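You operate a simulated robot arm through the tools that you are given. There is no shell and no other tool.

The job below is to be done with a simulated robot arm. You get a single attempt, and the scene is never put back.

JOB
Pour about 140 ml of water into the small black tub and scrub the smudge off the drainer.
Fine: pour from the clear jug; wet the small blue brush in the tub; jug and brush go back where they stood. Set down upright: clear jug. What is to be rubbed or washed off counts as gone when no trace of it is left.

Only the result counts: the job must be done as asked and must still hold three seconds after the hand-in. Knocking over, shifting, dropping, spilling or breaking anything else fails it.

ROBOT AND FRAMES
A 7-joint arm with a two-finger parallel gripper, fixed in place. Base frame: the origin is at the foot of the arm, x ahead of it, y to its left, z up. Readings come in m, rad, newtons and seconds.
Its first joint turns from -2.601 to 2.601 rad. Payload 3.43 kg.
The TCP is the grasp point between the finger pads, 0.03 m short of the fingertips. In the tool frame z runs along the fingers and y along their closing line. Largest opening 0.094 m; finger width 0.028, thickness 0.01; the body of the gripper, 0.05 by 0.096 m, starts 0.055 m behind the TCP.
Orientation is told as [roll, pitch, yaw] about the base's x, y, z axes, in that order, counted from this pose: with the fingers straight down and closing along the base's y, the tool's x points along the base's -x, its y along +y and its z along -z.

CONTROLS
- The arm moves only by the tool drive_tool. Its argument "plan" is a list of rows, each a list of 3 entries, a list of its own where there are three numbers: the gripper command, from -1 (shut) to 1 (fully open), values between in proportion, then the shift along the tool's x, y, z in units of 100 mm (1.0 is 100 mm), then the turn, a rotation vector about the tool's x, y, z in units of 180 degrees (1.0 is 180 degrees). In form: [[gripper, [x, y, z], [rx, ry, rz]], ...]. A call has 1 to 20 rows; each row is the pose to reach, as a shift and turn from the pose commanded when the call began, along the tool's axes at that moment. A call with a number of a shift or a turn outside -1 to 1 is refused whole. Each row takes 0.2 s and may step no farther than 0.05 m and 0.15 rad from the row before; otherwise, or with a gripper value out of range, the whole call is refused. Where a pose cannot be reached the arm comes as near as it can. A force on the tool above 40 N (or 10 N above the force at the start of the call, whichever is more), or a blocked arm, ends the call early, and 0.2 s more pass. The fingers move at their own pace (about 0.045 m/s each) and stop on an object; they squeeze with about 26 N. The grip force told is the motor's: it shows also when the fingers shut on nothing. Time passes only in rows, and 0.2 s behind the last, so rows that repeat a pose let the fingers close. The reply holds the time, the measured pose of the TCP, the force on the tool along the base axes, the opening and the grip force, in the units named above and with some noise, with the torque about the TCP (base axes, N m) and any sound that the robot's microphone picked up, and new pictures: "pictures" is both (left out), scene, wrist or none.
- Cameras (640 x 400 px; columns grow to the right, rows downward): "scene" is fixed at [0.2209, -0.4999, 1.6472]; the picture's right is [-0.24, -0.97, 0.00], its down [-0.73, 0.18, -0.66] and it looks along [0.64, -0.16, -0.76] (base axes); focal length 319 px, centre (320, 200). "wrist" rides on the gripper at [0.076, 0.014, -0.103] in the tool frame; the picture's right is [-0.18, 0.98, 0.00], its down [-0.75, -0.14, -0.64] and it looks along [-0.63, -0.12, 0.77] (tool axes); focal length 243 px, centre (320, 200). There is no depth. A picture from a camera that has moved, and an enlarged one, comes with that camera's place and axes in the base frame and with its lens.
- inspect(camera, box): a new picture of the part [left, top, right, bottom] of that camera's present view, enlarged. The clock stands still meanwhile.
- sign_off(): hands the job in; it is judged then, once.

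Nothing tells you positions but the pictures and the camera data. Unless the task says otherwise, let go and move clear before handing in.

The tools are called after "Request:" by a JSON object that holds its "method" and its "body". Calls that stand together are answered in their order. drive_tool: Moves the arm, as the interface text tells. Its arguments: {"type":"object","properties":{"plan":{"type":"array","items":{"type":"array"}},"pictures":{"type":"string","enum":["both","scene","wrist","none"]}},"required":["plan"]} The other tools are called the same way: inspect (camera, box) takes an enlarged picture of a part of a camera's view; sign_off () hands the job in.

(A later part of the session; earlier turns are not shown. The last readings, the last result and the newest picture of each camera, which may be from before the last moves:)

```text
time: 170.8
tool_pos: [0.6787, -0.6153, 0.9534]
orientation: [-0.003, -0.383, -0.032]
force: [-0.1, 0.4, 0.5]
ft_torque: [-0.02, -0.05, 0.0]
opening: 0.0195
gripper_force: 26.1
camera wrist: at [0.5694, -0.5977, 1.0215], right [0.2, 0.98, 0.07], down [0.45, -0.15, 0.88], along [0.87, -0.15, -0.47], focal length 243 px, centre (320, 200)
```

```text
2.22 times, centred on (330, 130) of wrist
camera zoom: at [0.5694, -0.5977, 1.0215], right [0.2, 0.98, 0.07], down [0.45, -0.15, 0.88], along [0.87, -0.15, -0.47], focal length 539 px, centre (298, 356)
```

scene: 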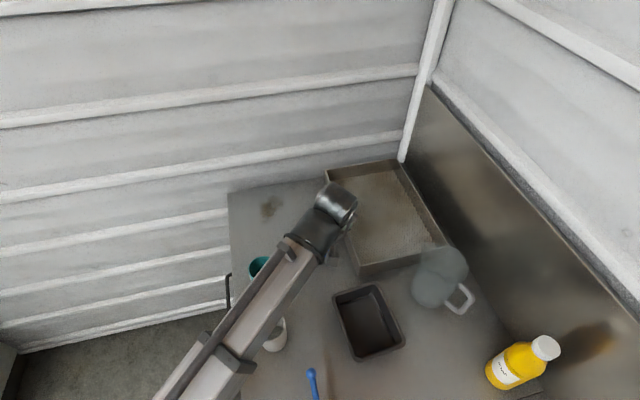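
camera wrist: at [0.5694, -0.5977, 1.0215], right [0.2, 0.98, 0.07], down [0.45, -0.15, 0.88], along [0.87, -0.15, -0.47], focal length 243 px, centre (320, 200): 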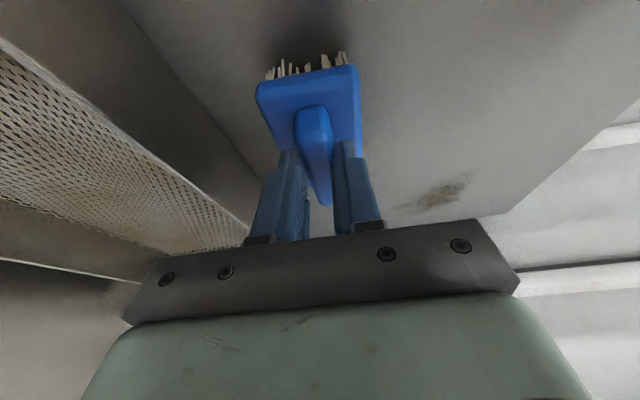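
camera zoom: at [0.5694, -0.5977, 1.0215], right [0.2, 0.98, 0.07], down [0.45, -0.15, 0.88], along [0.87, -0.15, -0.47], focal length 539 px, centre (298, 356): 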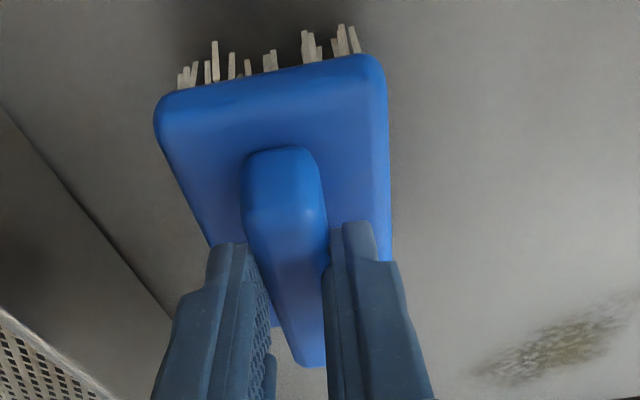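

The brush bar is gripped (19.5 mm, 26 N). Lifting slowly straight up.

Request:
{"method": "drive_tool", "body": {"plan": [[-1, [-0.007, 0, -0.019], [0, 0, 0]], [-1, [-0.026, 0, -0.065], [0, 0, 0]], [-1, [-0.056, 0, -0.139], [0, 0, 0]], [-1, [-0.094, 0, -0.232], [0, 0, 0]], [-1, [-0.14, 0, -0.348], [0, 0, 0]], [-1, [-0.19, 0, -0.464], [0, 0, 0]], [-1, [-0.235, 0, -0.58], [0, 0, 0]], [-1, [-0.28, 0, -0.695], [0, 0, 0]], [-1, [-0.32, 0, -0.79], [0, 0, 0]], [-1, [-0.35, 0, -0.87], [0, 0, 0]], [-1, [-0.375, 0, -0.927], [0, 0, 0]], [-1, [-0.375, 0, -0.927], [0, 0, 0]]], "pictures": "both"}}

Request:
{"method": "inspect", "body": {"camera": "wrist", "box": [230, 40, 430, 220]}}

```text
time: 173.4
tool_pos: [0.678, -0.6131, 1.0537]
orientation: [-0.002, -0.383, -0.033]
force: [0.2, 0.5, -0.5]
ft_torque: [-0.01, 0.02, 0.0]
opening: 0.0194
gripper_force: 26.4
camera wrist: at [0.5684, -0.5962, 1.1203], right [0.2, 0.98, 0.07], down [0.45, -0.15, 0.88], along [0.87, -0.15, -0.47], focal length 243 px, centre (320, 200)
```

scene: 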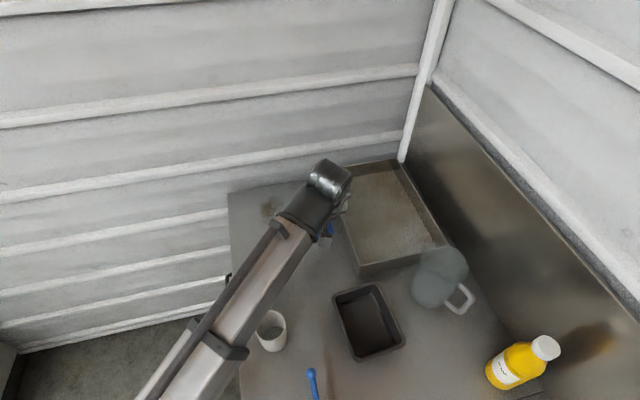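
wrist: 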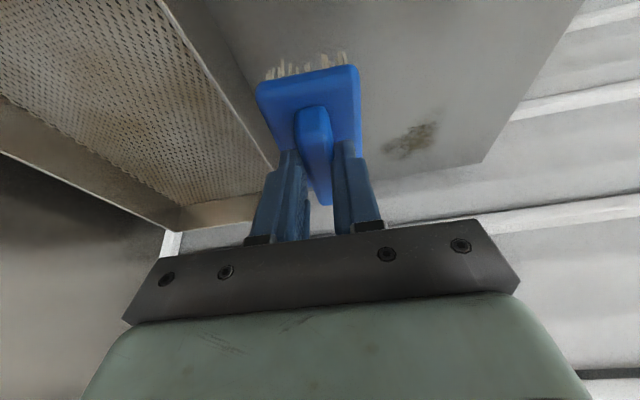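

```text
2.22 times, centred on (330, 130) of wrist
camera zoom: at [0.5684, -0.5962, 1.1203], right [0.2, 0.98, 0.07], down [0.45, -0.15, 0.88], along [0.87, -0.15, -0.47], focal length 539 px, centre (298, 356)
```

zoom: 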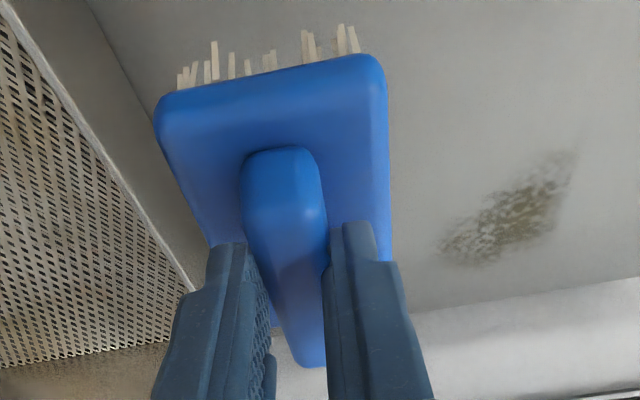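

The brush is held securely. I'll carry it over the tub at a safe height.

Request:
{"method": "drive_tool", "body": {"plan": [[-1, [0.03, -0.008, -0.012], [0, 0, 0]], [-1, [0.1, -0.028, -0.04], [0, 0, 0]], [-1, [0.22, -0.06, -0.089], [0, 0, 0]], [-1, [0.36, -0.099, -0.146], [0, 0, 0]], [-1, [0.5, -0.138, -0.202], [0, 0, 0]], [-1, [0.62, -0.17, -0.25], [0, 0, 0]], [-1, [0.69, -0.19, -0.279], [0, 0, 0]], [-1, [0.72, -0.198, -0.291], [0, 0, 0]], [-1, [0.72, -0.198, -0.291], [0, 0, 0]]], "pictures": "none"}}

Request:
{"method": "drive_tool", "body": {"plan": [[-1, [0.03, -0.008, -0.012], [0, 0, 0]], [-1, [0.1, -0.028, -0.04], [0, 0, 0]], [-1, [0.22, -0.06, -0.089], [0, 0, 0]], [-1, [0.36, -0.099, -0.146], [0, 0, 0]], [-1, [0.5, -0.138, -0.202], [0, 0, 0]], [-1, [0.62, -0.17, -0.25], [0, 0, 0]], [-1, [0.69, -0.19, -0.279], [0, 0, 0]], [-1, [0.72, -0.198, -0.291], [0, 0, 0]], [-1, [0.72, -0.198, -0.291], [0, 0, 0]]], "pictures": "none"}}

Request:
{"method": "drive_tool", "body": {"plan": [[-1, [0.03, -0.008, -0.012], [0, 0, 0]], [-1, [0.1, -0.028, -0.04], [0, 0, 0]], [-1, [0.22, -0.06, -0.089], [0, 0, 0]], [-1, [0.36, -0.099, -0.146], [0, 0, 0]], [-1, [0.5, -0.138, -0.202], [0, 0, 0]], [-1, [0.62, -0.17, -0.25], [0, 0, 0]], [-1, [0.69, -0.19, -0.279], [0, 0, 0]], [-1, [0.72, -0.198, -0.291], [0, 0, 0]], [-1, [0.72, -0.198, -0.291], [0, 0, 0]]], "pictures": "both"}}

Request:
{"method": "inspect", "body": {"camera": "scene", "box": [310, 240, 450, 380]}}

Request:
{"method": "inspect", "body": {"camera": "wrist", "box": [200, 0, 460, 180]}}

```text
time: 175.4
tool_pos: [0.6011, -0.6313, 1.0549]
orientation: [-0.002, -0.384, -0.033]
force: [-0.1, -0.2, -0.6]
ft_torque: [-0.01, -0.02, -0.01]
opening: 0.0196
gripper_force: 26.5
```

```text
time: 177.4
tool_pos: [0.5226, -0.6483, 1.0534]
orientation: [-0.003, -0.383, -0.034]
force: [1.5, 0.1, -1.0]
ft_torque: [0.02, 0.05, 0.02]
opening: 0.0192
gripper_force: 26.2
```

```text
time: 179.4
tool_pos: [0.4438, -0.6663, 1.0537]
orientation: [-0.004, -0.383, -0.033]
force: [0.0, 0.7, -0.8]
ft_torque: [0.02, 0.02, 0.02]
opening: 0.0193
gripper_force: 25.4
camera wrist: at [0.334, -0.6487, 1.1211], right [0.2, 0.98, 0.07], down [0.45, -0.15, 0.88], along [0.87, -0.15, -0.47], focal length 243 px, centre (320, 200)
```

scene: 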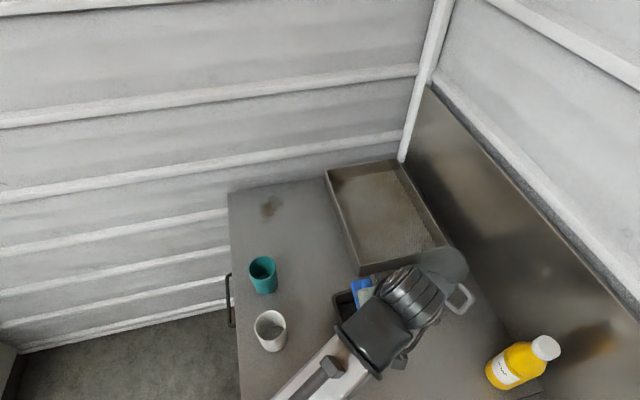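
wrist: 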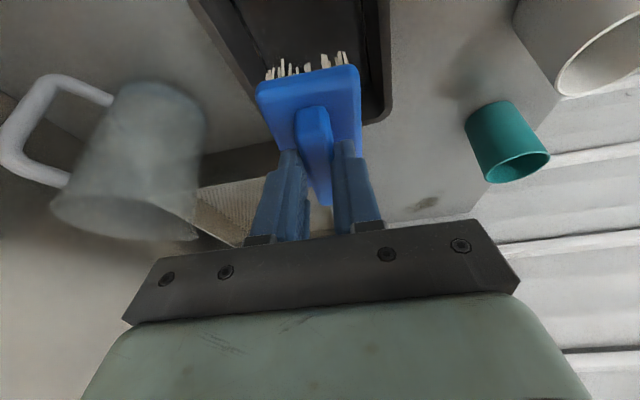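

```text
2.86 times, centred on (380, 310) of scene
camera zoom: at [0.2209, -0.4999, 1.6472], right [-0.24, -0.97, 0.0], down [-0.73, 0.18, -0.66], along [0.64, -0.16, -0.76], focal length 911 px, centre (149, -114)
```

zoom: 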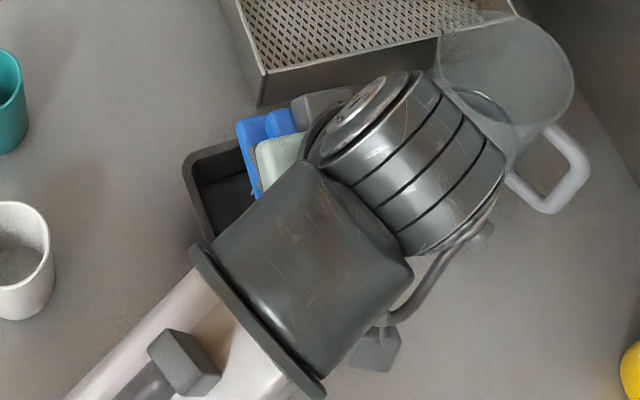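

```text
2.22 times, centred on (330, 90) of wrist
camera zoom: at [0.334, -0.6487, 1.1211], right [0.2, 0.98, 0.07], down [0.45, -0.15, 0.88], along [0.87, -0.15, -0.47], focal length 539 px, centre (298, 444)
```

zoom: 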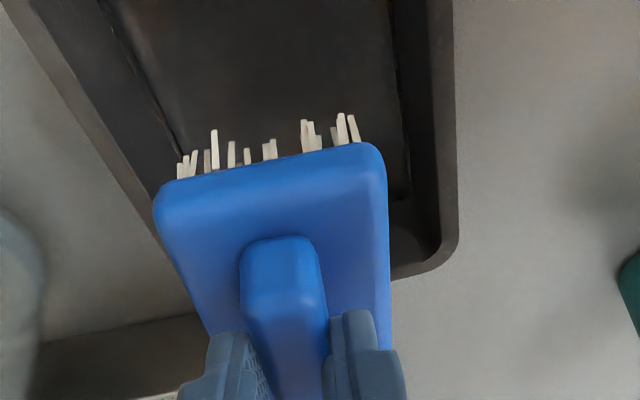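

The brush is centred over the tub. Lowering it into the water, slowly at the end.

Request:
{"method": "drive_tool", "body": {"plan": [[-1, [0.01, 0, 0.02], [0, 0, 0]], [-1, [0.03, 0, 0.08], [0, 0, 0]], [-1, [0.07, 0, 0.18], [0, 0, 0]], [-1, [0.12, 0, 0.3], [0, 0, 0]], [-1, [0.17, 0, 0.42], [0, 0, 0]], [-1, [0.21, 0, 0.53], [0, 0, 0]], [-1, [0.25, 0, 0.62], [0, 0, 0]], [-1, [0.28, 0, 0.69], [0, 0, 0]], [-1, [0.3, 0, 0.74], [0, 0, 0]], [-1, [0.311, 0, 0.77], [0, 0, 0]], [-1, [0.311, 0, 0.77], [0, 0, 0]]], "pictures": "wrist"}}

Request:
{"method": "inspect", "body": {"camera": "wrist", "box": [200, 0, 460, 180]}}

```text
time: 181.8
tool_pos: [0.4464, -0.6649, 0.971]
orientation: [-0.003, -0.385, -0.034]
force: [-0.4, -0.5, -1.2]
ft_torque: [-0.01, 0.03, 0.0]
opening: 0.0192
gripper_force: 25.9
camera wrist: at [0.3359, -0.6483, 1.0384], right [0.2, 0.98, 0.07], down [0.45, -0.15, 0.88], along [0.87, -0.15, -0.47], focal length 243 px, centre (320, 200)
```

wrist: 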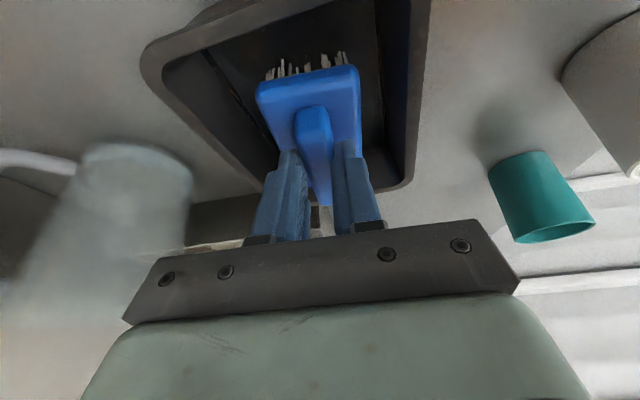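

```text
2.22 times, centred on (330, 90) of wrist
camera zoom: at [0.3359, -0.6483, 1.0384], right [0.2, 0.98, 0.07], down [0.45, -0.15, 0.88], along [0.87, -0.15, -0.47], focal length 539 px, centre (298, 444)
```

zoom: 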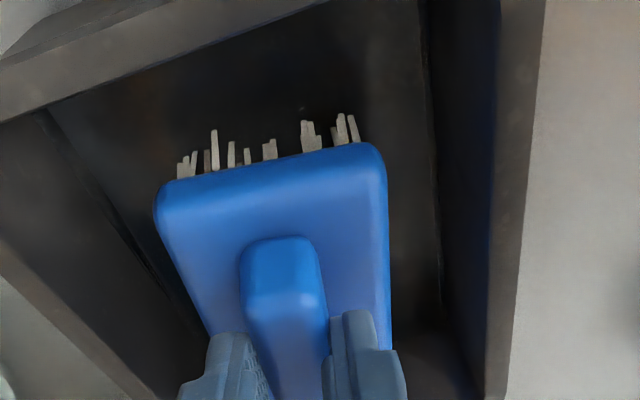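

Request:
{"method": "drive_tool", "body": {"plan": [[-1, [0.008, 0, 0.019], [0, 0, 0]], [-1, [0.015, 0, 0.037], [0, 0, 0]], [-1, [0.022, 0, 0.056], [0, 0, 0]], [-1, [0.022, 0, 0.056], [0, 0, 0]]], "pictures": "none"}}

Request:
{"method": "drive_tool", "body": {"plan": [[-1, [0.008, 0, 0.019], [0, 0, 0]], [-1, [0.015, 0, 0.037], [0, 0, 0]], [-1, [0.015, 0, 0.037], [0, 0, 0]]], "pictures": "none"}}

Request:
{"method": "drive_tool", "body": {"plan": [[-1, [0.004, 0, 0.009], [0, 0, 0]], [-1, [0.008, 0, 0.019], [0, 0, 0]], [-1, [0.008, 0, 0.019], [0, 0, 0]]], "pictures": "wrist"}}

Request:
{"method": "inspect", "body": {"camera": "wrist", "box": [200, 0, 460, 180]}}

Request:
{"method": "inspect", "body": {"camera": "scene", "box": [310, 240, 450, 380]}}

```text
time: 182.8
tool_pos: [0.4463, -0.6654, 0.9654]
orientation: [-0.001, -0.383, -0.033]
force: [-0.1, -0.2, -0.4]
ft_torque: [0.0, 0.0, 0.02]
opening: 0.0194
gripper_force: 25.5
```

```text
time: 183.6
tool_pos: [0.4464, -0.6648, 0.962]
orientation: [-0.003, -0.385, -0.034]
force: [0.6, 0.3, -1.1]
ft_torque: [0.0, 0.01, 0.03]
opening: 0.0195
gripper_force: 25.9
```

```text
time: 184.4
tool_pos: [0.4455, -0.6661, 0.9594]
orientation: [-0.002, -0.387, -0.032]
force: [3.5, 0.7, 20.3]
ft_torque: [0.0, -0.36, 0.0]
opening: 0.0197
gripper_force: 26.0
camera wrist: at [0.3353, -0.6489, 1.026], right [0.2, 0.98, 0.07], down [0.45, -0.15, 0.88], along [0.87, -0.15, -0.47], focal length 243 px, centre (320, 200)
```

wrist: 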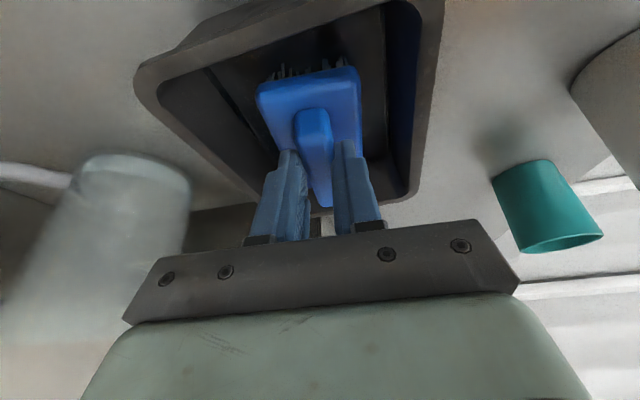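

```text
2.22 times, centred on (330, 90) of wrist
camera zoom: at [0.3353, -0.6489, 1.026], right [0.2, 0.98, 0.07], down [0.45, -0.15, 0.88], along [0.87, -0.15, -0.47], focal length 539 px, centre (298, 444)
```

zoom: 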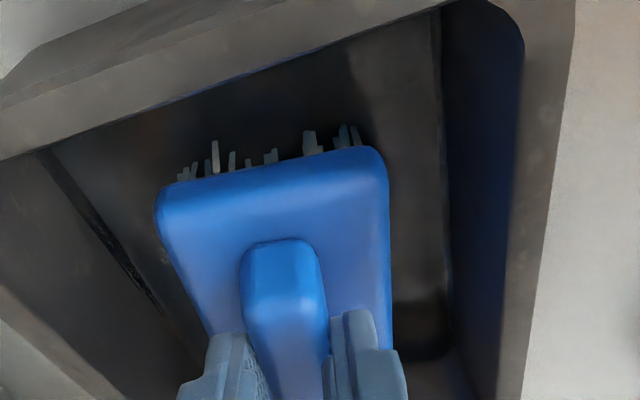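

```text
2.86 times, centred on (380, 310) of scene
camera zoom: at [0.2209, -0.4999, 1.6472], right [-0.24, -0.97, 0.0], down [-0.73, 0.18, -0.66], along [0.64, -0.16, -0.76], focal length 911 px, centre (149, -114)
```

zoom: 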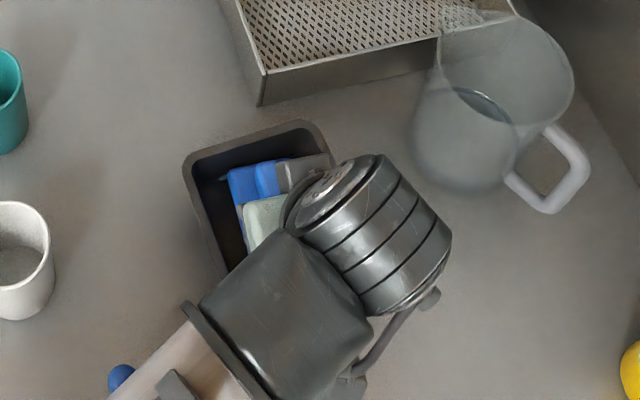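

The bristles touched the tub floor and have darkened, so they are wet. I'll raise 2 mm, let them soak a moment, then lift out and let them drip over the tub.

Request:
{"method": "drive_tool", "body": {"plan": [[-1, [-0.011, 0, -0.028], [0, 0, 0]], [-1, [-0.011, 0, -0.028], [0, 0, 0]], [-1, [-0.011, 0, -0.028], [0, 0, 0]], [-1, [-0.011, 0, -0.028], [0, 0, 0]], [-1, [-0.011, 0, -0.028], [0, 0, 0]], [-1, [-0.011, 0, -0.028], [0, 0, 0]], [-1, [-0.011, 0, -0.028], [0, 0, 0]]], "pictures": "none"}}

Request:
{"method": "drive_tool", "body": {"plan": [[-1, [-0.01, 0, -0.02], [0, 0, 0]], [-1, [-0.03, 0, -0.07], [0, 0, 0]], [-1, [-0.06, 0, -0.15], [0, 0, 0]], [-1, [-0.1, 0, -0.25], [0, 0, 0]], [-1, [-0.15, 0, -0.37], [0, 0, 0]], [-1, [-0.2, 0, -0.49], [0, 0, 0]], [-1, [-0.25, 0, -0.62], [0, 0, 0]], [-1, [-0.29, 0, -0.72], [0, 0, 0]], [-1, [-0.32, 0, -0.8], [0, 0, 0]], [-1, [-0.346, 0, -0.857], [0, 0, 0]], [-1, [-0.346, 0, -0.857], [0, 0, 0]], [-1, [-0.346, 0, -0.857], [0, 0, 0]], [-1, [-0.346, 0, -0.857], [0, 0, 0]], [-1, [-0.346, 0, -0.857], [0, 0, 0]], [-1, [-0.346, 0, -0.857], [0, 0, 0]]], "pictures": "both"}}

Request:
{"method": "inspect", "body": {"camera": "wrist", "box": [200, 0, 460, 180]}}

```text
time: 186.0
tool_pos: [0.4443, -0.6678, 0.9605]
orientation: [0.0, -0.383, -0.034]
force: [0.3, 0.6, -1.0]
ft_torque: [0.01, 0.01, -0.02]
opening: 0.0192
gripper_force: 25.4
```

```text
time: 189.2
tool_pos: [0.4451, -0.667, 1.0551]
orientation: [-0.002, -0.384, -0.033]
force: [0.0, 0.0, -0.8]
ft_torque: [-0.01, -0.02, 0.0]
opening: 0.0194
gripper_force: 25.9
camera wrist: at [0.3349, -0.6487, 1.1224], right [0.2, 0.98, 0.07], down [0.45, -0.15, 0.88], along [0.87, -0.15, -0.47], focal length 243 px, centre (320, 200)
```

scene: 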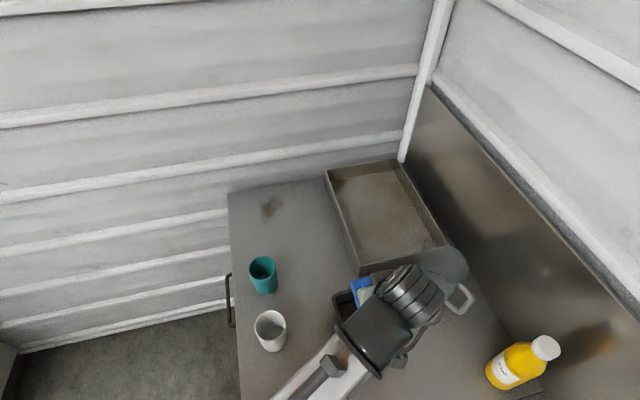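
wrist: 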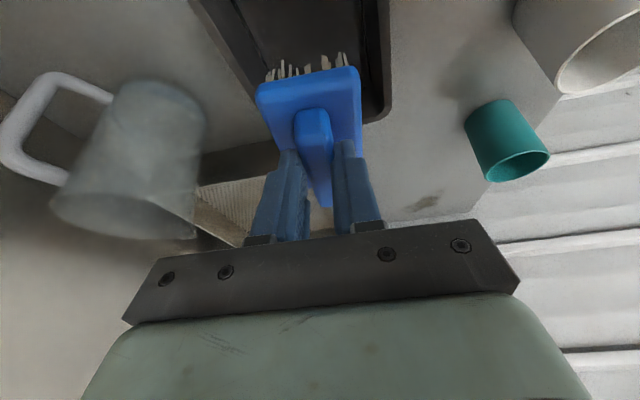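

```text
2.22 times, centred on (330, 90) of wrist
camera zoom: at [0.3349, -0.6487, 1.1224], right [0.2, 0.98, 0.07], down [0.45, -0.15, 0.88], along [0.87, -0.15, -0.47], focal length 539 px, centre (298, 444)
```

zoom: 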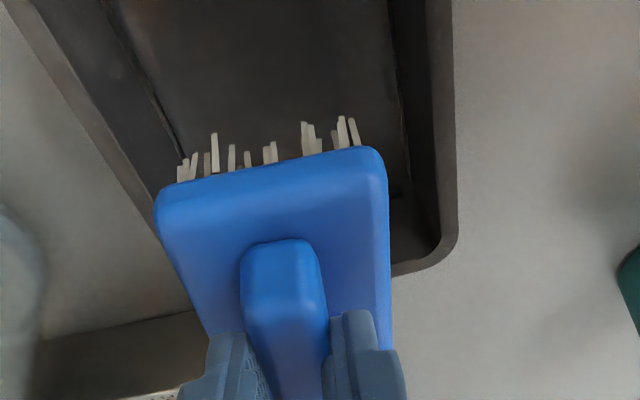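

The bristles are wet. I'll carry the brush toward the smudge, passing clear of the cups.

Request:
{"method": "drive_tool", "body": {"plan": [[-1, [-0.04, 0.02, 0.02], [0, 0, 0]], [-1, [-0.14, 0.07, 0.066], [0, 0, 0]], [-1, [-0.3, 0.158, 0.142], [0, 0, 0]], [-1, [-0.48, 0.253, 0.228], [0, 0, 0]], [-1, [-0.66, 0.348, 0.313], [0, 0, 0]], [-1, [-0.82, 0.432, 0.39], [0, 0, 0]], [-1, [-0.94, 0.495, 0.447], [0, 0, 0]], [-1, [-1, 0.527, 0.475], [0, 0, 0]], [-1, [-1, 0.527, 0.475], [0, 0, 0]]], "pictures": "none"}}

Request:
{"method": "drive_tool", "body": {"plan": [[-1, [-0.04, 0.02, 0.02], [0, 0, 0]], [-1, [-0.14, 0.07, 0.066], [0, 0, 0]], [-1, [-0.3, 0.158, 0.142], [0, 0, 0]], [-1, [-0.48, 0.253, 0.228], [0, 0, 0]], [-1, [-0.66, 0.348, 0.313], [0, 0, 0]], [-1, [-0.82, 0.432, 0.39], [0, 0, 0]], [-1, [-0.94, 0.495, 0.447], [0, 0, 0]], [-1, [-1, 0.527, 0.475], [0, 0, 0]], [-1, [-1, 0.527, 0.475], [0, 0, 0]]], "pictures": "none"}}

Request:
{"method": "drive_tool", "body": {"plan": [[-1, [-0.04, 0.02, 0.02], [0, 0, 0]], [-1, [-0.14, 0.07, 0.066], [0, 0, 0]], [-1, [-0.3, 0.158, 0.142], [0, 0, 0]], [-1, [-0.48, 0.253, 0.228], [0, 0, 0]], [-1, [-0.66, 0.348, 0.313], [0, 0, 0]], [-1, [-0.82, 0.432, 0.39], [0, 0, 0]], [-1, [-0.94, 0.495, 0.447], [0, 0, 0]], [-1, [-1, 0.527, 0.475], [0, 0, 0]], [-1, [-1, 0.527, 0.475], [0, 0, 0]]], "pictures": "both"}}

Request:
{"method": "inspect", "body": {"camera": "wrist", "box": [200, 0, 500, 200]}}

Request:
{"method": "inspect", "body": {"camera": "scene", "box": [220, 150, 360, 290]}}

```text
time: 191.2
tool_pos: [0.5561, -0.6163, 1.049]
orientation: [-0.003, -0.385, -0.034]
force: [0.0, 0.1, -0.5]
ft_torque: [0.04, 0.01, 0.01]
opening: 0.0193
gripper_force: 26.2
```

```text
time: 193.2
tool_pos: [0.6681, -0.5678, 1.0404]
orientation: [-0.004, -0.386, -0.034]
force: [-1.1, 0.4, -1.4]
ft_torque: [-0.02, 0.03, 0.01]
opening: 0.0194
gripper_force: 25.7
```

```text
time: 195.2
tool_pos: [0.7817, -0.5197, 1.0334]
orientation: [-0.003, -0.383, -0.033]
force: [0.0, 0.1, -0.7]
ft_torque: [0.0, 0.05, 0.01]
opening: 0.0192
gripper_force: 26.4
camera wrist: at [0.6732, -0.5018, 1.1007], right [0.2, 0.98, 0.07], down [0.45, -0.15, 0.88], along [0.87, -0.15, -0.47], focal length 243 px, centre (320, 200)
```

scene: 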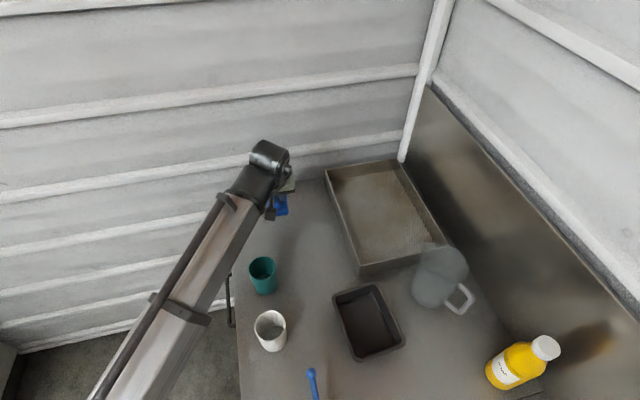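
wrist: 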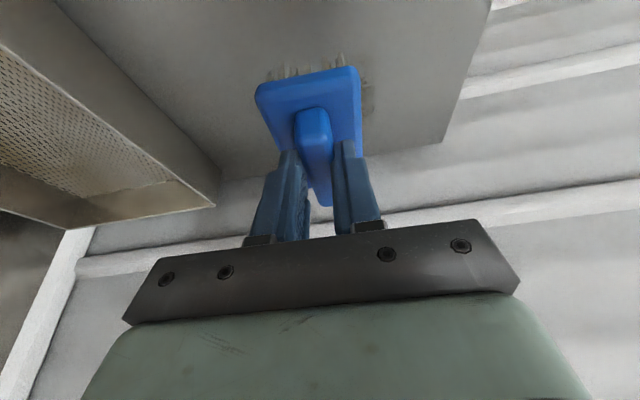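

```text
2.00 times, centred on (350, 100) of wrist
camera zoom: at [0.6732, -0.5018, 1.1007], right [0.2, 0.98, 0.07], down [0.45, -0.15, 0.88], along [0.87, -0.15, -0.47], focal length 485 px, centre (260, 400)
```

zoom: 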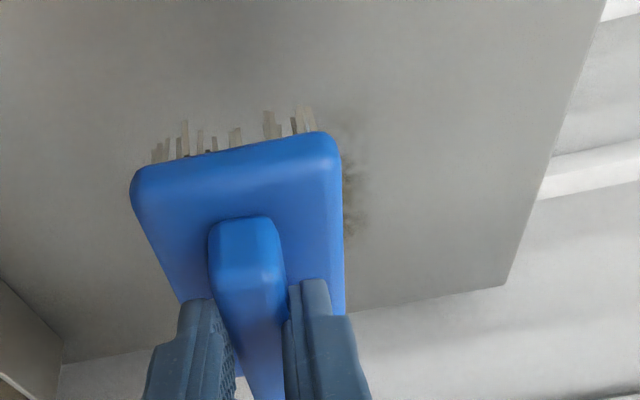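

```text
2.86 times, centred on (290, 220) of scene
camera zoom: at [0.2209, -0.4999, 1.6472], right [-0.24, -0.97, 0.0], down [-0.73, 0.18, -0.66], along [0.64, -0.16, -0.76], focal length 911 px, centre (406, 143)
```

zoom: 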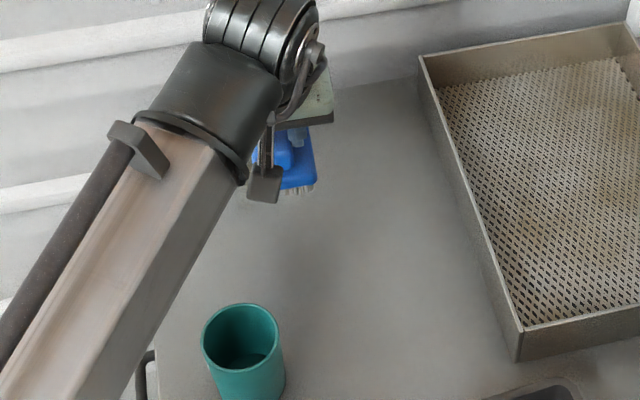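

The smudge spans roughly x 0.80–0.90, y -0.55 to -0.47. I'll position the brush over its centre and descend to contact.

Request:
{"method": "drive_tool", "body": {"plan": [[-1, [-0.01, 0.005, 0.03], [0, 0, 0]], [-1, [-0.04, 0.02, 0.12], [0, 0, 0]], [-1, [-0.1, 0.04, 0.28], [0, 0, 0]], [-1, [-0.17, 0.06, 0.45], [0, 0, 0]], [-1, [-0.24, 0.085, 0.62], [0, 0, 0]], [-1, [-0.29, 0.1, 0.75], [0, 0, 0]], [-1, [-0.306, 0.109, 0.809], [0, 0, 0]], [-1, [-0.306, 0.109, 0.809], [0, 0, 0]]], "pictures": "none"}}

Request:
{"method": "drive_tool", "body": {"plan": [[-1, [0.011, 0, 0.028], [0, 0, 0]], [-1, [0.022, 0, 0.056], [0, 0, 0]], [-1, [0.034, 0, 0.083], [0, 0, 0]], [-1, [0.041, 0, 0.102], [0, 0, 0]], [-1, [0.041, 0, 0.102], [0, 0, 0]]], "pictures": "wrist"}}

Request:
{"method": "inspect", "body": {"camera": "wrist", "box": [200, 0, 500, 200]}}

```text
time: 197.0
tool_pos: [0.8399, -0.51, 0.9705]
orientation: [-0.004, -0.386, -0.033]
force: [0.4, -0.5, -0.4]
ft_torque: [-0.02, -0.01, 0.01]
opening: 0.0193
gripper_force: 26.4
```

```text
time: 198.2
tool_pos: [0.8401, -0.5096, 0.9607]
orientation: [-0.005, -0.386, -0.032]
force: [-0.2, -0.1, -2.2]
ft_torque: [0.02, 0.01, 0.01]
opening: 0.0192
gripper_force: 26.0
camera wrist: at [0.7307, -0.4919, 1.027], right [0.2, 0.98, 0.07], down [0.45, -0.15, 0.88], along [0.87, -0.15, -0.47], focal length 243 px, centre (320, 200)
```

wrist: 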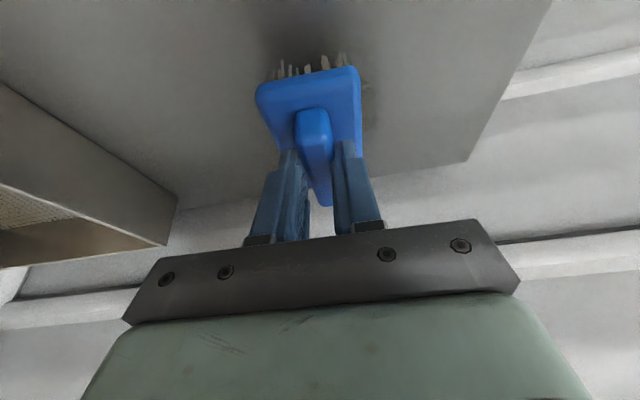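

```text
2.00 times, centred on (350, 100) of wrist
camera zoom: at [0.7307, -0.4919, 1.027], right [0.2, 0.98, 0.07], down [0.45, -0.15, 0.88], along [0.87, -0.15, -0.47], focal length 485 px, centre (260, 400)
```

zoom: 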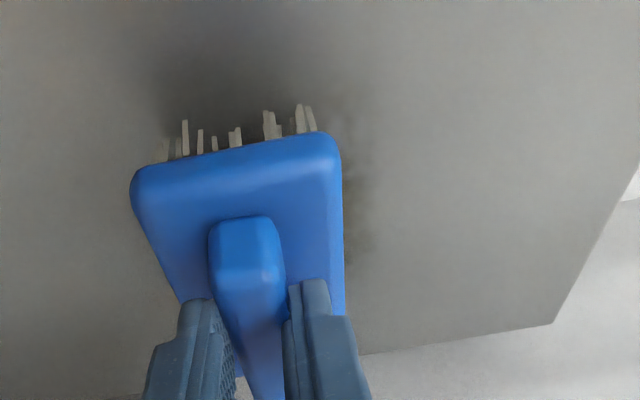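

Request:
{"method": "drive_tool", "body": {"plan": [[-1, [0.007, 0, 0.019], [0, 0, 0]], [-1, [0.015, 0, 0.037], [0, 0, 0]], [-1, [0.015, 0, 0.037], [0, 0, 0]]], "pictures": "none"}}

Request:
{"method": "drive_tool", "body": {"plan": [[-1, [0.004, 0, 0.009], [0, 0, 0]], [-1, [0.004, 0, 0.009], [0, 0, 0]]], "pictures": "none"}}

Request:
{"method": "drive_tool", "body": {"plan": [[-1, [0.004, 0, 0.009], [0, 0, 0]], [-1, [0.004, 0, 0.009], [0, 0, 0]]], "pictures": "none"}}

```text
time: 199.0
tool_pos: [0.8401, -0.5102, 0.9553]
orientation: [-0.002, -0.383, -0.033]
force: [0.2, -1.3, -0.9]
ft_torque: [0.0, 0.02, 0.01]
opening: 0.0194
gripper_force: 25.9
```

```text
time: 199.6
tool_pos: [0.8402, -0.5091, 0.9554]
orientation: [-0.002, -0.383, -0.034]
force: [0.5, 0.0, -0.6]
ft_torque: [-0.01, -0.01, 0.01]
opening: 0.019
gripper_force: 25.9
```

```text
time: 200.2
tool_pos: [0.841, -0.5098, 0.9546]
orientation: [-0.003, -0.385, -0.034]
force: [-0.5, -0.3, -0.1]
ft_torque: [-0.01, -0.05, 0.01]
opening: 0.0193
gripper_force: 26.2
```

Request:
{"method": "drive_tool", "body": {"plan": [[-1, [0.004, 0, 0.009], [0, 0, 0]], [-1, [0.004, 0, 0.009], [0, 0, 0]]], "pictures": "none"}}

Request:
{"method": "drive_tool", "body": {"plan": [[-1, [0.002, 0, 0.005], [0, 0, 0]], [-1, [0.002, 0, 0.005], [0, 0, 0]]], "pictures": "none"}}

```text
time: 200.8
tool_pos: [0.8403, -0.5103, 0.9535]
orientation: [-0.004, -0.384, -0.031]
force: [0.3, -1.9, 3.8]
ft_torque: [-0.02, -0.33, -0.12]
opening: 0.0194
gripper_force: 26.0
```

```text
time: 201.4
tool_pos: [0.8411, -0.5091, 0.9531]
orientation: [-0.003, -0.387, -0.033]
force: [2.4, -3.0, 15.8]
ft_torque: [-0.01, -0.07, -0.08]
opening: 0.0192
gripper_force: 26.4
```

Contact is at TCP z ≈ 0.9535. I'll ease off slightly and scrub with strokes along y.

Request:
{"method": "drive_tool", "body": {"plan": [[-1, [-0.002, 0.12, -0.005], [0, 0, 0]], [-1, [-0.002, 0.24, -0.005], [0, 0, 0]], [-1, [-0.002, 0.36, -0.005], [0, 0, 0]], [-1, [-0.002, 0.24, -0.005], [0, 0, 0]], [-1, [-0.002, 0.12, -0.005], [0, 0, 0]], [-1, [-0.002, 0, -0.005], [0, 0, 0]], [-1, [-0.002, -0.12, -0.005], [0, 0, 0]], [-1, [-0.002, -0.24, -0.005], [0, 0, 0]], [-1, [-0.002, -0.36, -0.005], [0, 0, 0]], [-1, [-0.002, -0.48, -0.005], [0, 0, 0]], [-1, [-0.002, -0.36, -0.005], [0, 0, 0]], [-1, [-0.002, -0.24, -0.005], [0, 0, 0]], [-1, [-0.002, -0.12, -0.005], [0, 0, 0]], [-1, [-0.002, 0, -0.005], [0, 0, 0]], [-1, [-0.002, 0.12, -0.005], [0, 0, 0]], [-1, [-0.002, 0.24, -0.005], [0, 0, 0]], [-1, [-0.002, 0.36, -0.005], [0, 0, 0]], [-1, [-0.002, 0.24, -0.005], [0, 0, 0]], [-1, [-0.002, 0.12, -0.005], [0, 0, 0]], [-1, [-0.002, 0, -0.005], [0, 0, 0]]], "pictures": "both"}}

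Request:
{"method": "inspect", "body": {"camera": "wrist", "box": [200, 0, 500, 200]}}

```text
time: 205.6
tool_pos: [0.8387, -0.5111, 0.9538]
orientation: [-0.003, -0.383, -0.034]
force: [0.1, 0.4, -0.3]
ft_torque: [0.04, -0.05, 0.03]
opening: 0.0193
gripper_force: 25.9
camera wrist: at [0.7296, -0.4939, 1.0203], right [0.2, 0.98, 0.07], down [0.45, -0.15, 0.88], along [0.87, -0.15, -0.47], focal length 243 px, centre (320, 200)
```

scene: 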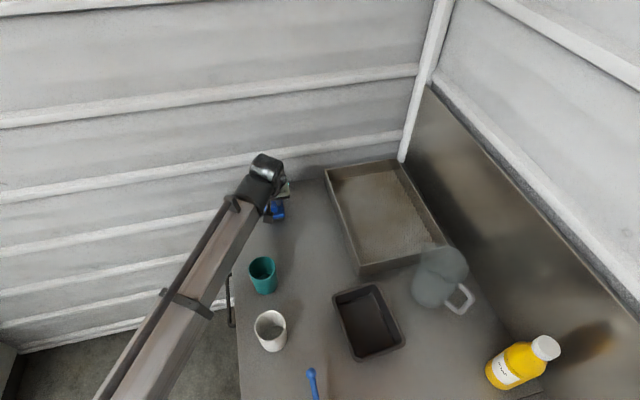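
wrist: 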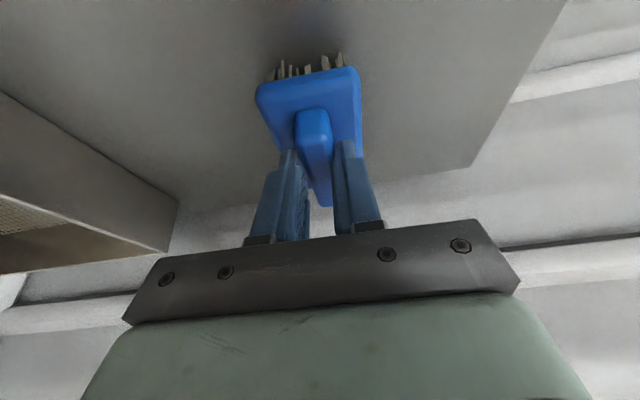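

```text
2.00 times, centred on (350, 100) of wrist
camera zoom: at [0.7296, -0.4939, 1.0203], right [0.2, 0.98, 0.07], down [0.45, -0.15, 0.88], along [0.87, -0.15, -0.47], focal length 485 px, centre (260, 400)
```

zoom: 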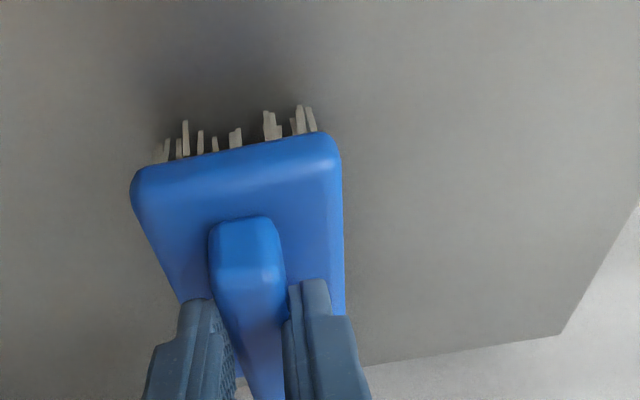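

The visible part of the smudge is already gone. I'll scrub the outer (+x) part as well, with slightly more pressure.

Request:
{"method": "drive_tool", "body": {"plan": [[-1, [-0.09, 0, 0.042], [0, 0, 0]], [-1, [-0.18, 0, 0.08], [0, 0, 0]], [-1, [-0.276, 0.12, 0.117], [0, 0, 0]], [-1, [-0.276, 0.24, 0.117], [0, 0, 0]], [-1, [-0.276, 0.36, 0.117], [0, 0, 0]], [-1, [-0.276, 0.24, 0.117], [0, 0, 0]], [-1, [-0.276, 0.12, 0.117], [0, 0, 0]], [-1, [-0.276, 0, 0.117], [0, 0, 0]], [-1, [-0.276, -0.12, 0.117], [0, 0, 0]], [-1, [-0.276, -0.24, 0.117], [0, 0, 0]], [-1, [-0.276, -0.36, 0.117], [0, 0, 0]], [-1, [-0.276, -0.48, 0.117], [0, 0, 0]], [-1, [-0.276, -0.36, 0.117], [0, 0, 0]], [-1, [-0.276, -0.24, 0.117], [0, 0, 0]], [-1, [-0.276, -0.12, 0.117], [0, 0, 0]], [-1, [-0.276, 0, 0.117], [0, 0, 0]], [-1, [-0.276, 0.12, 0.117], [0, 0, 0]], [-1, [-0.276, 0.24, 0.117], [0, 0, 0]], [-1, [-0.276, 0.12, 0.117], [0, 0, 0]], [-1, [-0.276, 0, 0.117], [0, 0, 0]]], "pictures": "none"}}

Request:
{"method": "drive_tool", "body": {"plan": [[-1, [0.1, 0, -0.041], [0, 0, 0]], [-1, [0.2, 0, -0.082], [0, 0, 0]], [-1, [0.3, 0, -0.122], [0, 0, 0]], [-1, [0.4, 0, -0.162], [0, 0, 0]], [-1, [0.5, 0.12, -0.202], [0, 0, 0]], [-1, [0.5, 0.24, -0.202], [0, 0, 0]], [-1, [0.5, 0.36, -0.202], [0, 0, 0]], [-1, [0.5, 0.24, -0.202], [0, 0, 0]], [-1, [0.5, 0.12, -0.202], [0, 0, 0]], [-1, [0.5, 0, -0.202], [0, 0, 0]], [-1, [0.5, -0.12, -0.202], [0, 0, 0]], [-1, [0.5, -0.24, -0.202], [0, 0, 0]], [-1, [0.5, -0.36, -0.202], [0, 0, 0]], [-1, [0.5, -0.48, -0.202], [0, 0, 0]], [-1, [0.5, -0.36, -0.202], [0, 0, 0]], [-1, [0.5, -0.24, -0.202], [0, 0, 0]], [-1, [0.5, -0.12, -0.202], [0, 0, 0]], [-1, [0.5, 0, -0.202], [0, 0, 0]], [-1, [0.5, 0.12, -0.202], [0, 0, 0]], [-1, [0.5, 0, -0.202], [0, 0, 0]]], "pictures": "both"}}

Request:
{"method": "inspect", "body": {"camera": "wrist", "box": [200, 0, 500, 200]}}

Request:
{"method": "inspect", "body": {"camera": "scene", "box": [220, 150, 360, 290]}}

```text
time: 209.8
tool_pos: [0.8682, -0.5111, 0.9528]
orientation: [0.0, -0.387, -0.032]
force: [-0.4, 7.9, 21.5]
ft_torque: [0.25, -0.27, 0.06]
opening: 0.0196
gripper_force: 25.9
```

```text
time: 214.0
tool_pos: [0.816, -0.5085, 0.9538]
orientation: [-0.004, -0.385, -0.032]
force: [-0.7, -0.7, -1.2]
ft_torque: [-0.04, 0.04, 0.01]
opening: 0.0193
gripper_force: 26.4
camera wrist: at [0.7067, -0.4918, 1.0215], right [0.2, 0.98, 0.07], down [0.45, -0.15, 0.88], along [0.87, -0.15, -0.47], focal length 243 px, centre (320, 200)
```

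scene: 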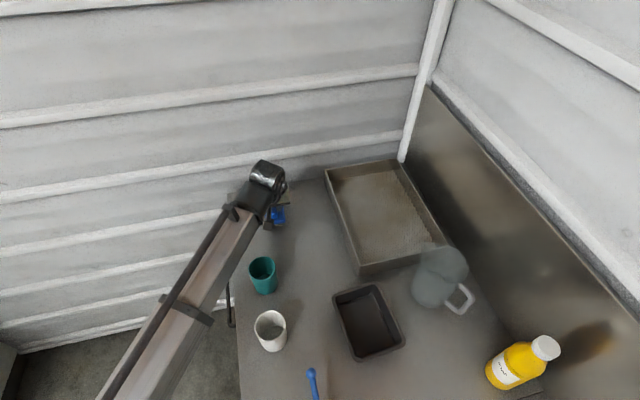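
wrist: 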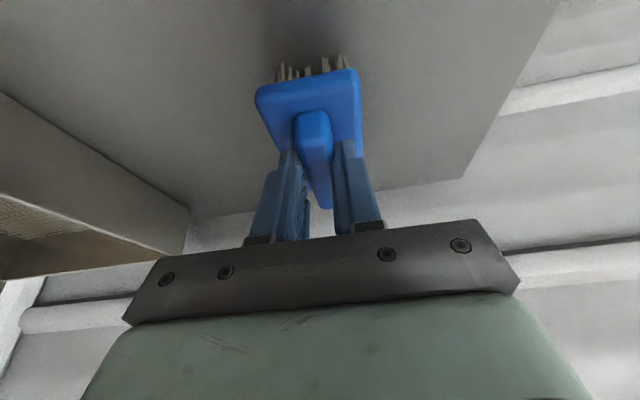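

```text
2.00 times, centred on (350, 100) of wrist
camera zoom: at [0.7067, -0.4918, 1.0215], right [0.2, 0.98, 0.07], down [0.45, -0.15, 0.88], along [0.87, -0.15, -0.47], focal length 485 px, centre (260, 400)
```

zoom: 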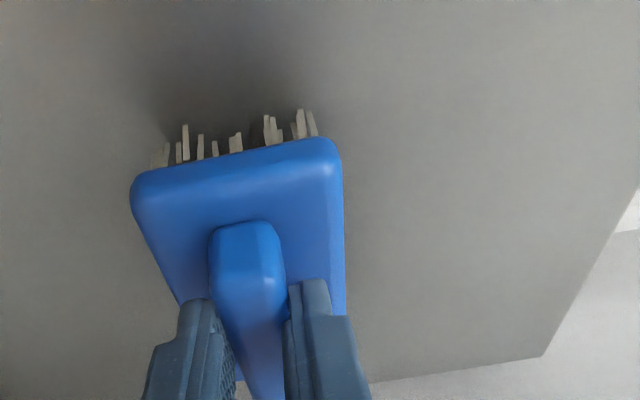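

```text
2.86 times, centred on (290, 220) of scene
camera zoom: at [0.2209, -0.4999, 1.6472], right [-0.24, -0.97, 0.0], down [-0.73, 0.18, -0.66], along [0.64, -0.16, -0.76], focal length 911 px, centre (406, 143)
```

zoom: 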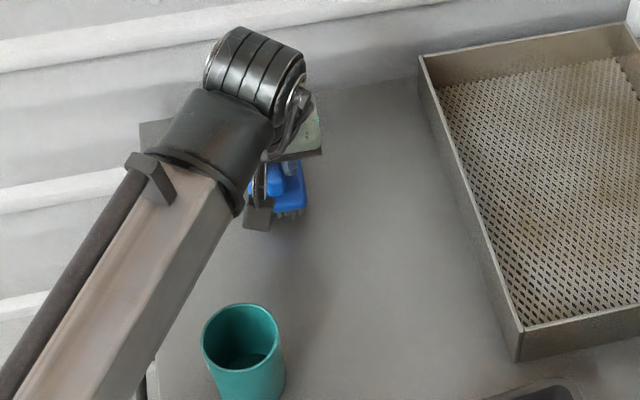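

I'll lift off and step back so the camera can see the whole area where the smudge was.

Request:
{"method": "drive_tool", "body": {"plan": [[-1, [-0.01, 0, -0.025], [0, 0, 0]], [-1, [-0.04, 0, -0.1], [0, 0, 0]], [-1, [-0.09, 0, -0.22], [0, 0, 0]], [-1, [-0.15, 0, -0.37], [0, 0, 0]], [-1, [-0.2, 0, -0.49], [0, 0, 0]], [-1, [-0.225, 0, -0.556], [0, 0, 0]]], "pictures": "none"}}

Request:
{"method": "drive_tool", "body": {"plan": [[-1, [0.03, -0.03, -0.02], [0, 0, 0]], [-1, [0.12, -0.13, -0.1], [0, 0, 0]], [-1, [0.27, -0.3, -0.22], [0, 0, 0]], [-1, [0.45, -0.5, -0.37], [0, 0, 0]], [-1, [0.63, -0.7, -0.52], [0, 0, 0]], [-1, [0.78, -0.86, -0.65], [0, 0, 0]], [-1, [0.87, -0.96, -0.72], [0, 0, 0]], [-1, [0.909, -1, -0.755], [0, 0, 0]], [-1, [0.909, -1, -0.755], [0, 0, 0]]], "pictures": "both"}}

Request:
{"method": "inspect", "body": {"camera": "wrist", "box": [340, 40, 540, 200]}}

Request:
{"method": "inspect", "body": {"camera": "scene", "box": [220, 150, 360, 290]}}

```text
time: 215.4
tool_pos: [0.8162, -0.5097, 1.0109]
orientation: [-0.001, -0.384, -0.033]
force: [0.5, 0.1, -0.6]
ft_torque: [0.02, 0.03, -0.02]
opening: 0.0191
gripper_force: 26.0
```

```text
time: 217.4
tool_pos: [0.6978, -0.6061, 1.0475]
orientation: [-0.002, -0.385, -0.033]
force: [1.1, -0.1, -1.6]
ft_torque: [-0.03, 0.03, 0.03]
opening: 0.0194
gripper_force: 25.7
camera wrist: at [0.5891, -0.589, 1.1152], right [0.2, 0.98, 0.07], down [0.45, -0.15, 0.88], along [0.87, -0.15, -0.47], focal length 243 px, centre (320, 200)
```

scene: 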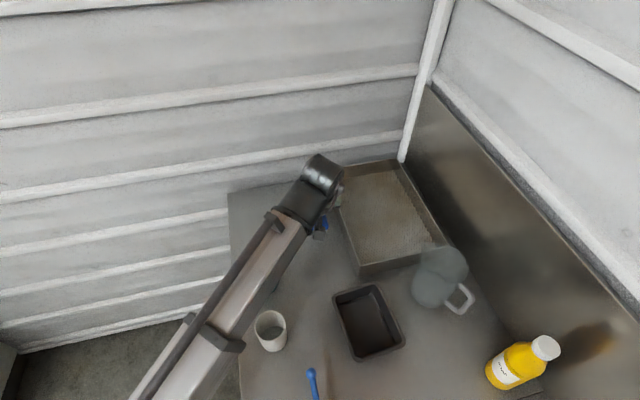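
wrist: 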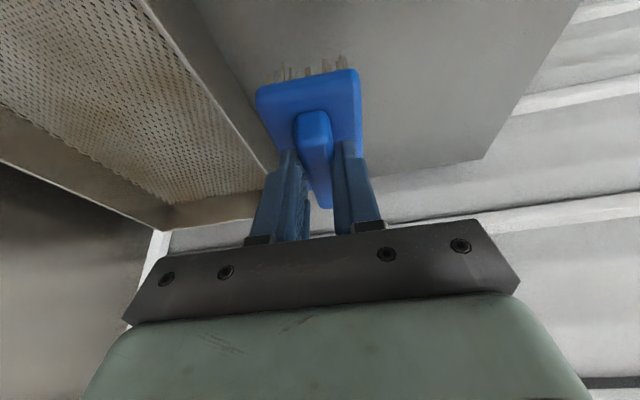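

```text
2.50 times, centred on (440, 120) of wrist
camera zoom: at [0.5891, -0.589, 1.1152], right [0.2, 0.98, 0.07], down [0.45, -0.15, 0.88], along [0.87, -0.15, -0.47], focal length 606 px, centre (20, 400)
```

zoom: 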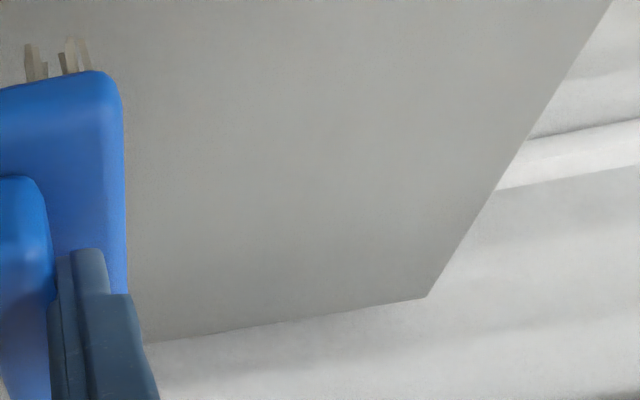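

```text
2.86 times, centred on (290, 220) of scene
camera zoom: at [0.2209, -0.4999, 1.6472], right [-0.24, -0.97, 0.0], down [-0.73, 0.18, -0.66], along [0.64, -0.16, -0.76], focal length 911 px, centre (406, 143)
```

zoom: 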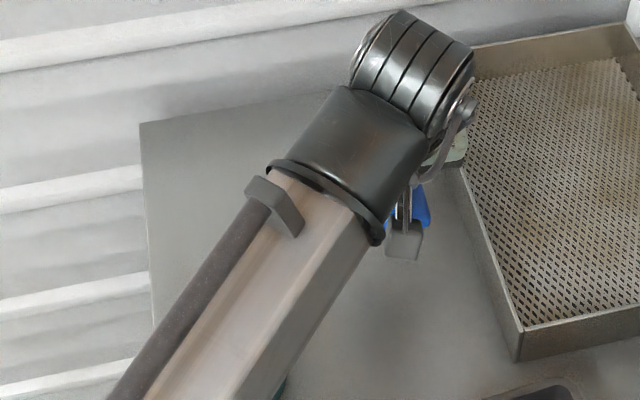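

The area looks clean. I'll zoom closer for faint traces.

Request:
{"method": "inspect", "body": {"camera": "wrist", "box": [385, 80, 475, 165]}}

Request:
{"method": "inspect", "body": {"camera": "scene", "box": [228, 180, 298, 230]}}

```text
4.71 times, centred on (430, 122) of wrist
camera zoom: at [0.5891, -0.589, 1.1152], right [0.2, 0.98, 0.07], down [0.45, -0.15, 0.88], along [0.87, -0.15, -0.47], focal length 1142 px, centre (-198, 565)
```

zoom: 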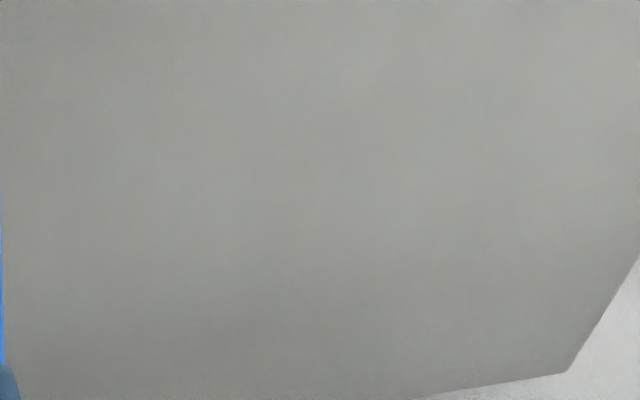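

```text
8.00 times, centred on (263, 205) of scene
camera zoom: at [0.2209, -0.4999, 1.6472], right [-0.24, -0.97, 0.0], down [-0.73, 0.18, -0.66], along [0.64, -0.16, -0.76], focal length 2552 px, centre (776, 160)
```

zoom: 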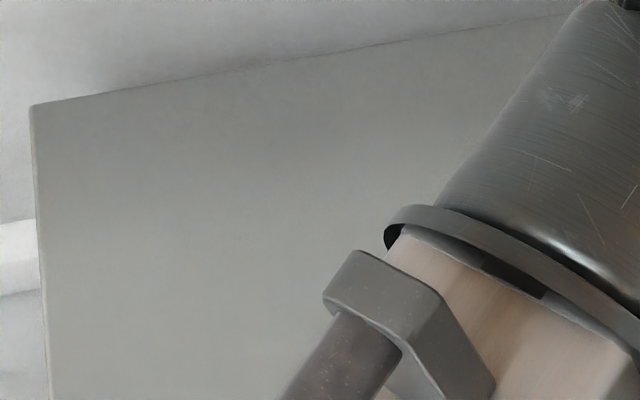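

No trace is visible. For certainty I'll make one more firm pass over the whole patch.

Request:
{"method": "drive_tool", "body": {"plan": [[-1, [-0.03, 0.03, 0.03], [0, 0, 0]], [-1, [-0.1, 0.1, 0.13], [0, 0, 0]], [-1, [-0.2, 0.2, 0.27], [0, 0, 0]], [-1, [-0.32, 0.33, 0.42], [0, 0, 0]], [-1, [-0.42, 0.43, 0.55], [0, 0, 0]], [-1, [-0.47, 0.48, 0.62], [0, 0, 0]], [-1, [-0.49, 0.5, 0.64], [0, 0, 0]]], "pictures": "none"}}

Request:
{"method": "drive_tool", "body": {"plan": [[-1, [-0.03, 0.03, 0.03], [0, 0, 0]], [-1, [-0.1, 0.1, 0.13], [0, 0, 0]], [-1, [-0.2, 0.2, 0.27], [0, 0, 0]], [-1, [-0.32, 0.33, 0.42], [0, 0, 0]], [-1, [-0.42, 0.43, 0.55], [0, 0, 0]], [-1, [-0.47, 0.48, 0.62], [0, 0, 0]], [-1, [-0.49, 0.5, 0.64], [0, 0, 0]], [-1, [-0.49, 0.5, 0.64], [0, 0, 0]]], "pictures": "none"}}

Request:
{"method": "drive_tool", "body": {"plan": [[-1, [0.009, 0, 0.023], [0, 0, 0]], [-1, [0.019, 0, 0.046], [0, 0, 0]], [-1, [0.028, 0, 0.07], [0, 0, 0]], [-1, [0.036, 0, 0.088], [0, 0, 0]], [-1, [0.036, 0, 0.088], [0, 0, 0]]], "pictures": "none"}}

Request:
{"method": "drive_tool", "body": {"plan": [[-1, [0.002, 0, 0.005], [0, 0, 0]], [-1, [0.004, 0, 0.009], [0, 0, 0]], [-1, [0.004, 0, 0.009], [0, 0, 0]]], "pictures": "none"}}

```text
time: 219.0
tool_pos: [0.773, -0.5575, 1.0068]
orientation: [-0.001, -0.385, -0.034]
force: [0.0, 0.1, -1.2]
ft_torque: [-0.01, 0.03, -0.05]
opening: 0.0194
gripper_force: 26.3
```

```text
time: 220.8
tool_pos: [0.8447, -0.5089, 0.9654]
orientation: [-0.003, -0.383, -0.033]
force: [0.0, -0.5, -0.2]
ft_torque: [0.02, 0.0, 0.01]
opening: 0.019
gripper_force: 26.1
```

```text
time: 222.0
tool_pos: [0.8428, -0.5104, 0.9567]
orientation: [-0.004, -0.387, -0.032]
force: [-0.4, -1.3, -1.2]
ft_torque: [0.03, 0.02, 0.0]
opening: 0.0192
gripper_force: 26.4
```

```text
time: 222.8
tool_pos: [0.8434, -0.5104, 0.9536]
orientation: [-0.005, -0.383, -0.034]
force: [0.2, 0.1, -1.1]
ft_torque: [0.01, 0.03, 0.0]
opening: 0.0193
gripper_force: 26.0
```

Request:
{"method": "drive_tool", "body": {"plan": [[-1, [0.004, 0, 0.009], [0, 0, 0]], [-1, [0.004, 0, 0.009], [0, 0, 0]]], "pictures": "none"}}

Request:
{"method": "drive_tool", "body": {"plan": [[-1, [0.003, 0, 0.006], [0, 0, 0]], [-1, [0.003, 0, 0.006], [0, 0, 0]]], "pictures": "none"}}

```text
time: 223.4
tool_pos: [0.8433, -0.5102, 0.9539]
orientation: [-0.005, -0.383, -0.034]
force: [0.0, -0.2, -0.9]
ft_torque: [0.01, 0.01, -0.02]
opening: 0.0192
gripper_force: 26.0
```

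```text
time: 224.0
tool_pos: [0.8433, -0.5111, 0.9537]
orientation: [-0.004, -0.384, -0.033]
force: [-0.3, -0.5, -1.0]
ft_torque: [-0.01, 0.03, 0.02]
opening: 0.0195
gripper_force: 25.6
```

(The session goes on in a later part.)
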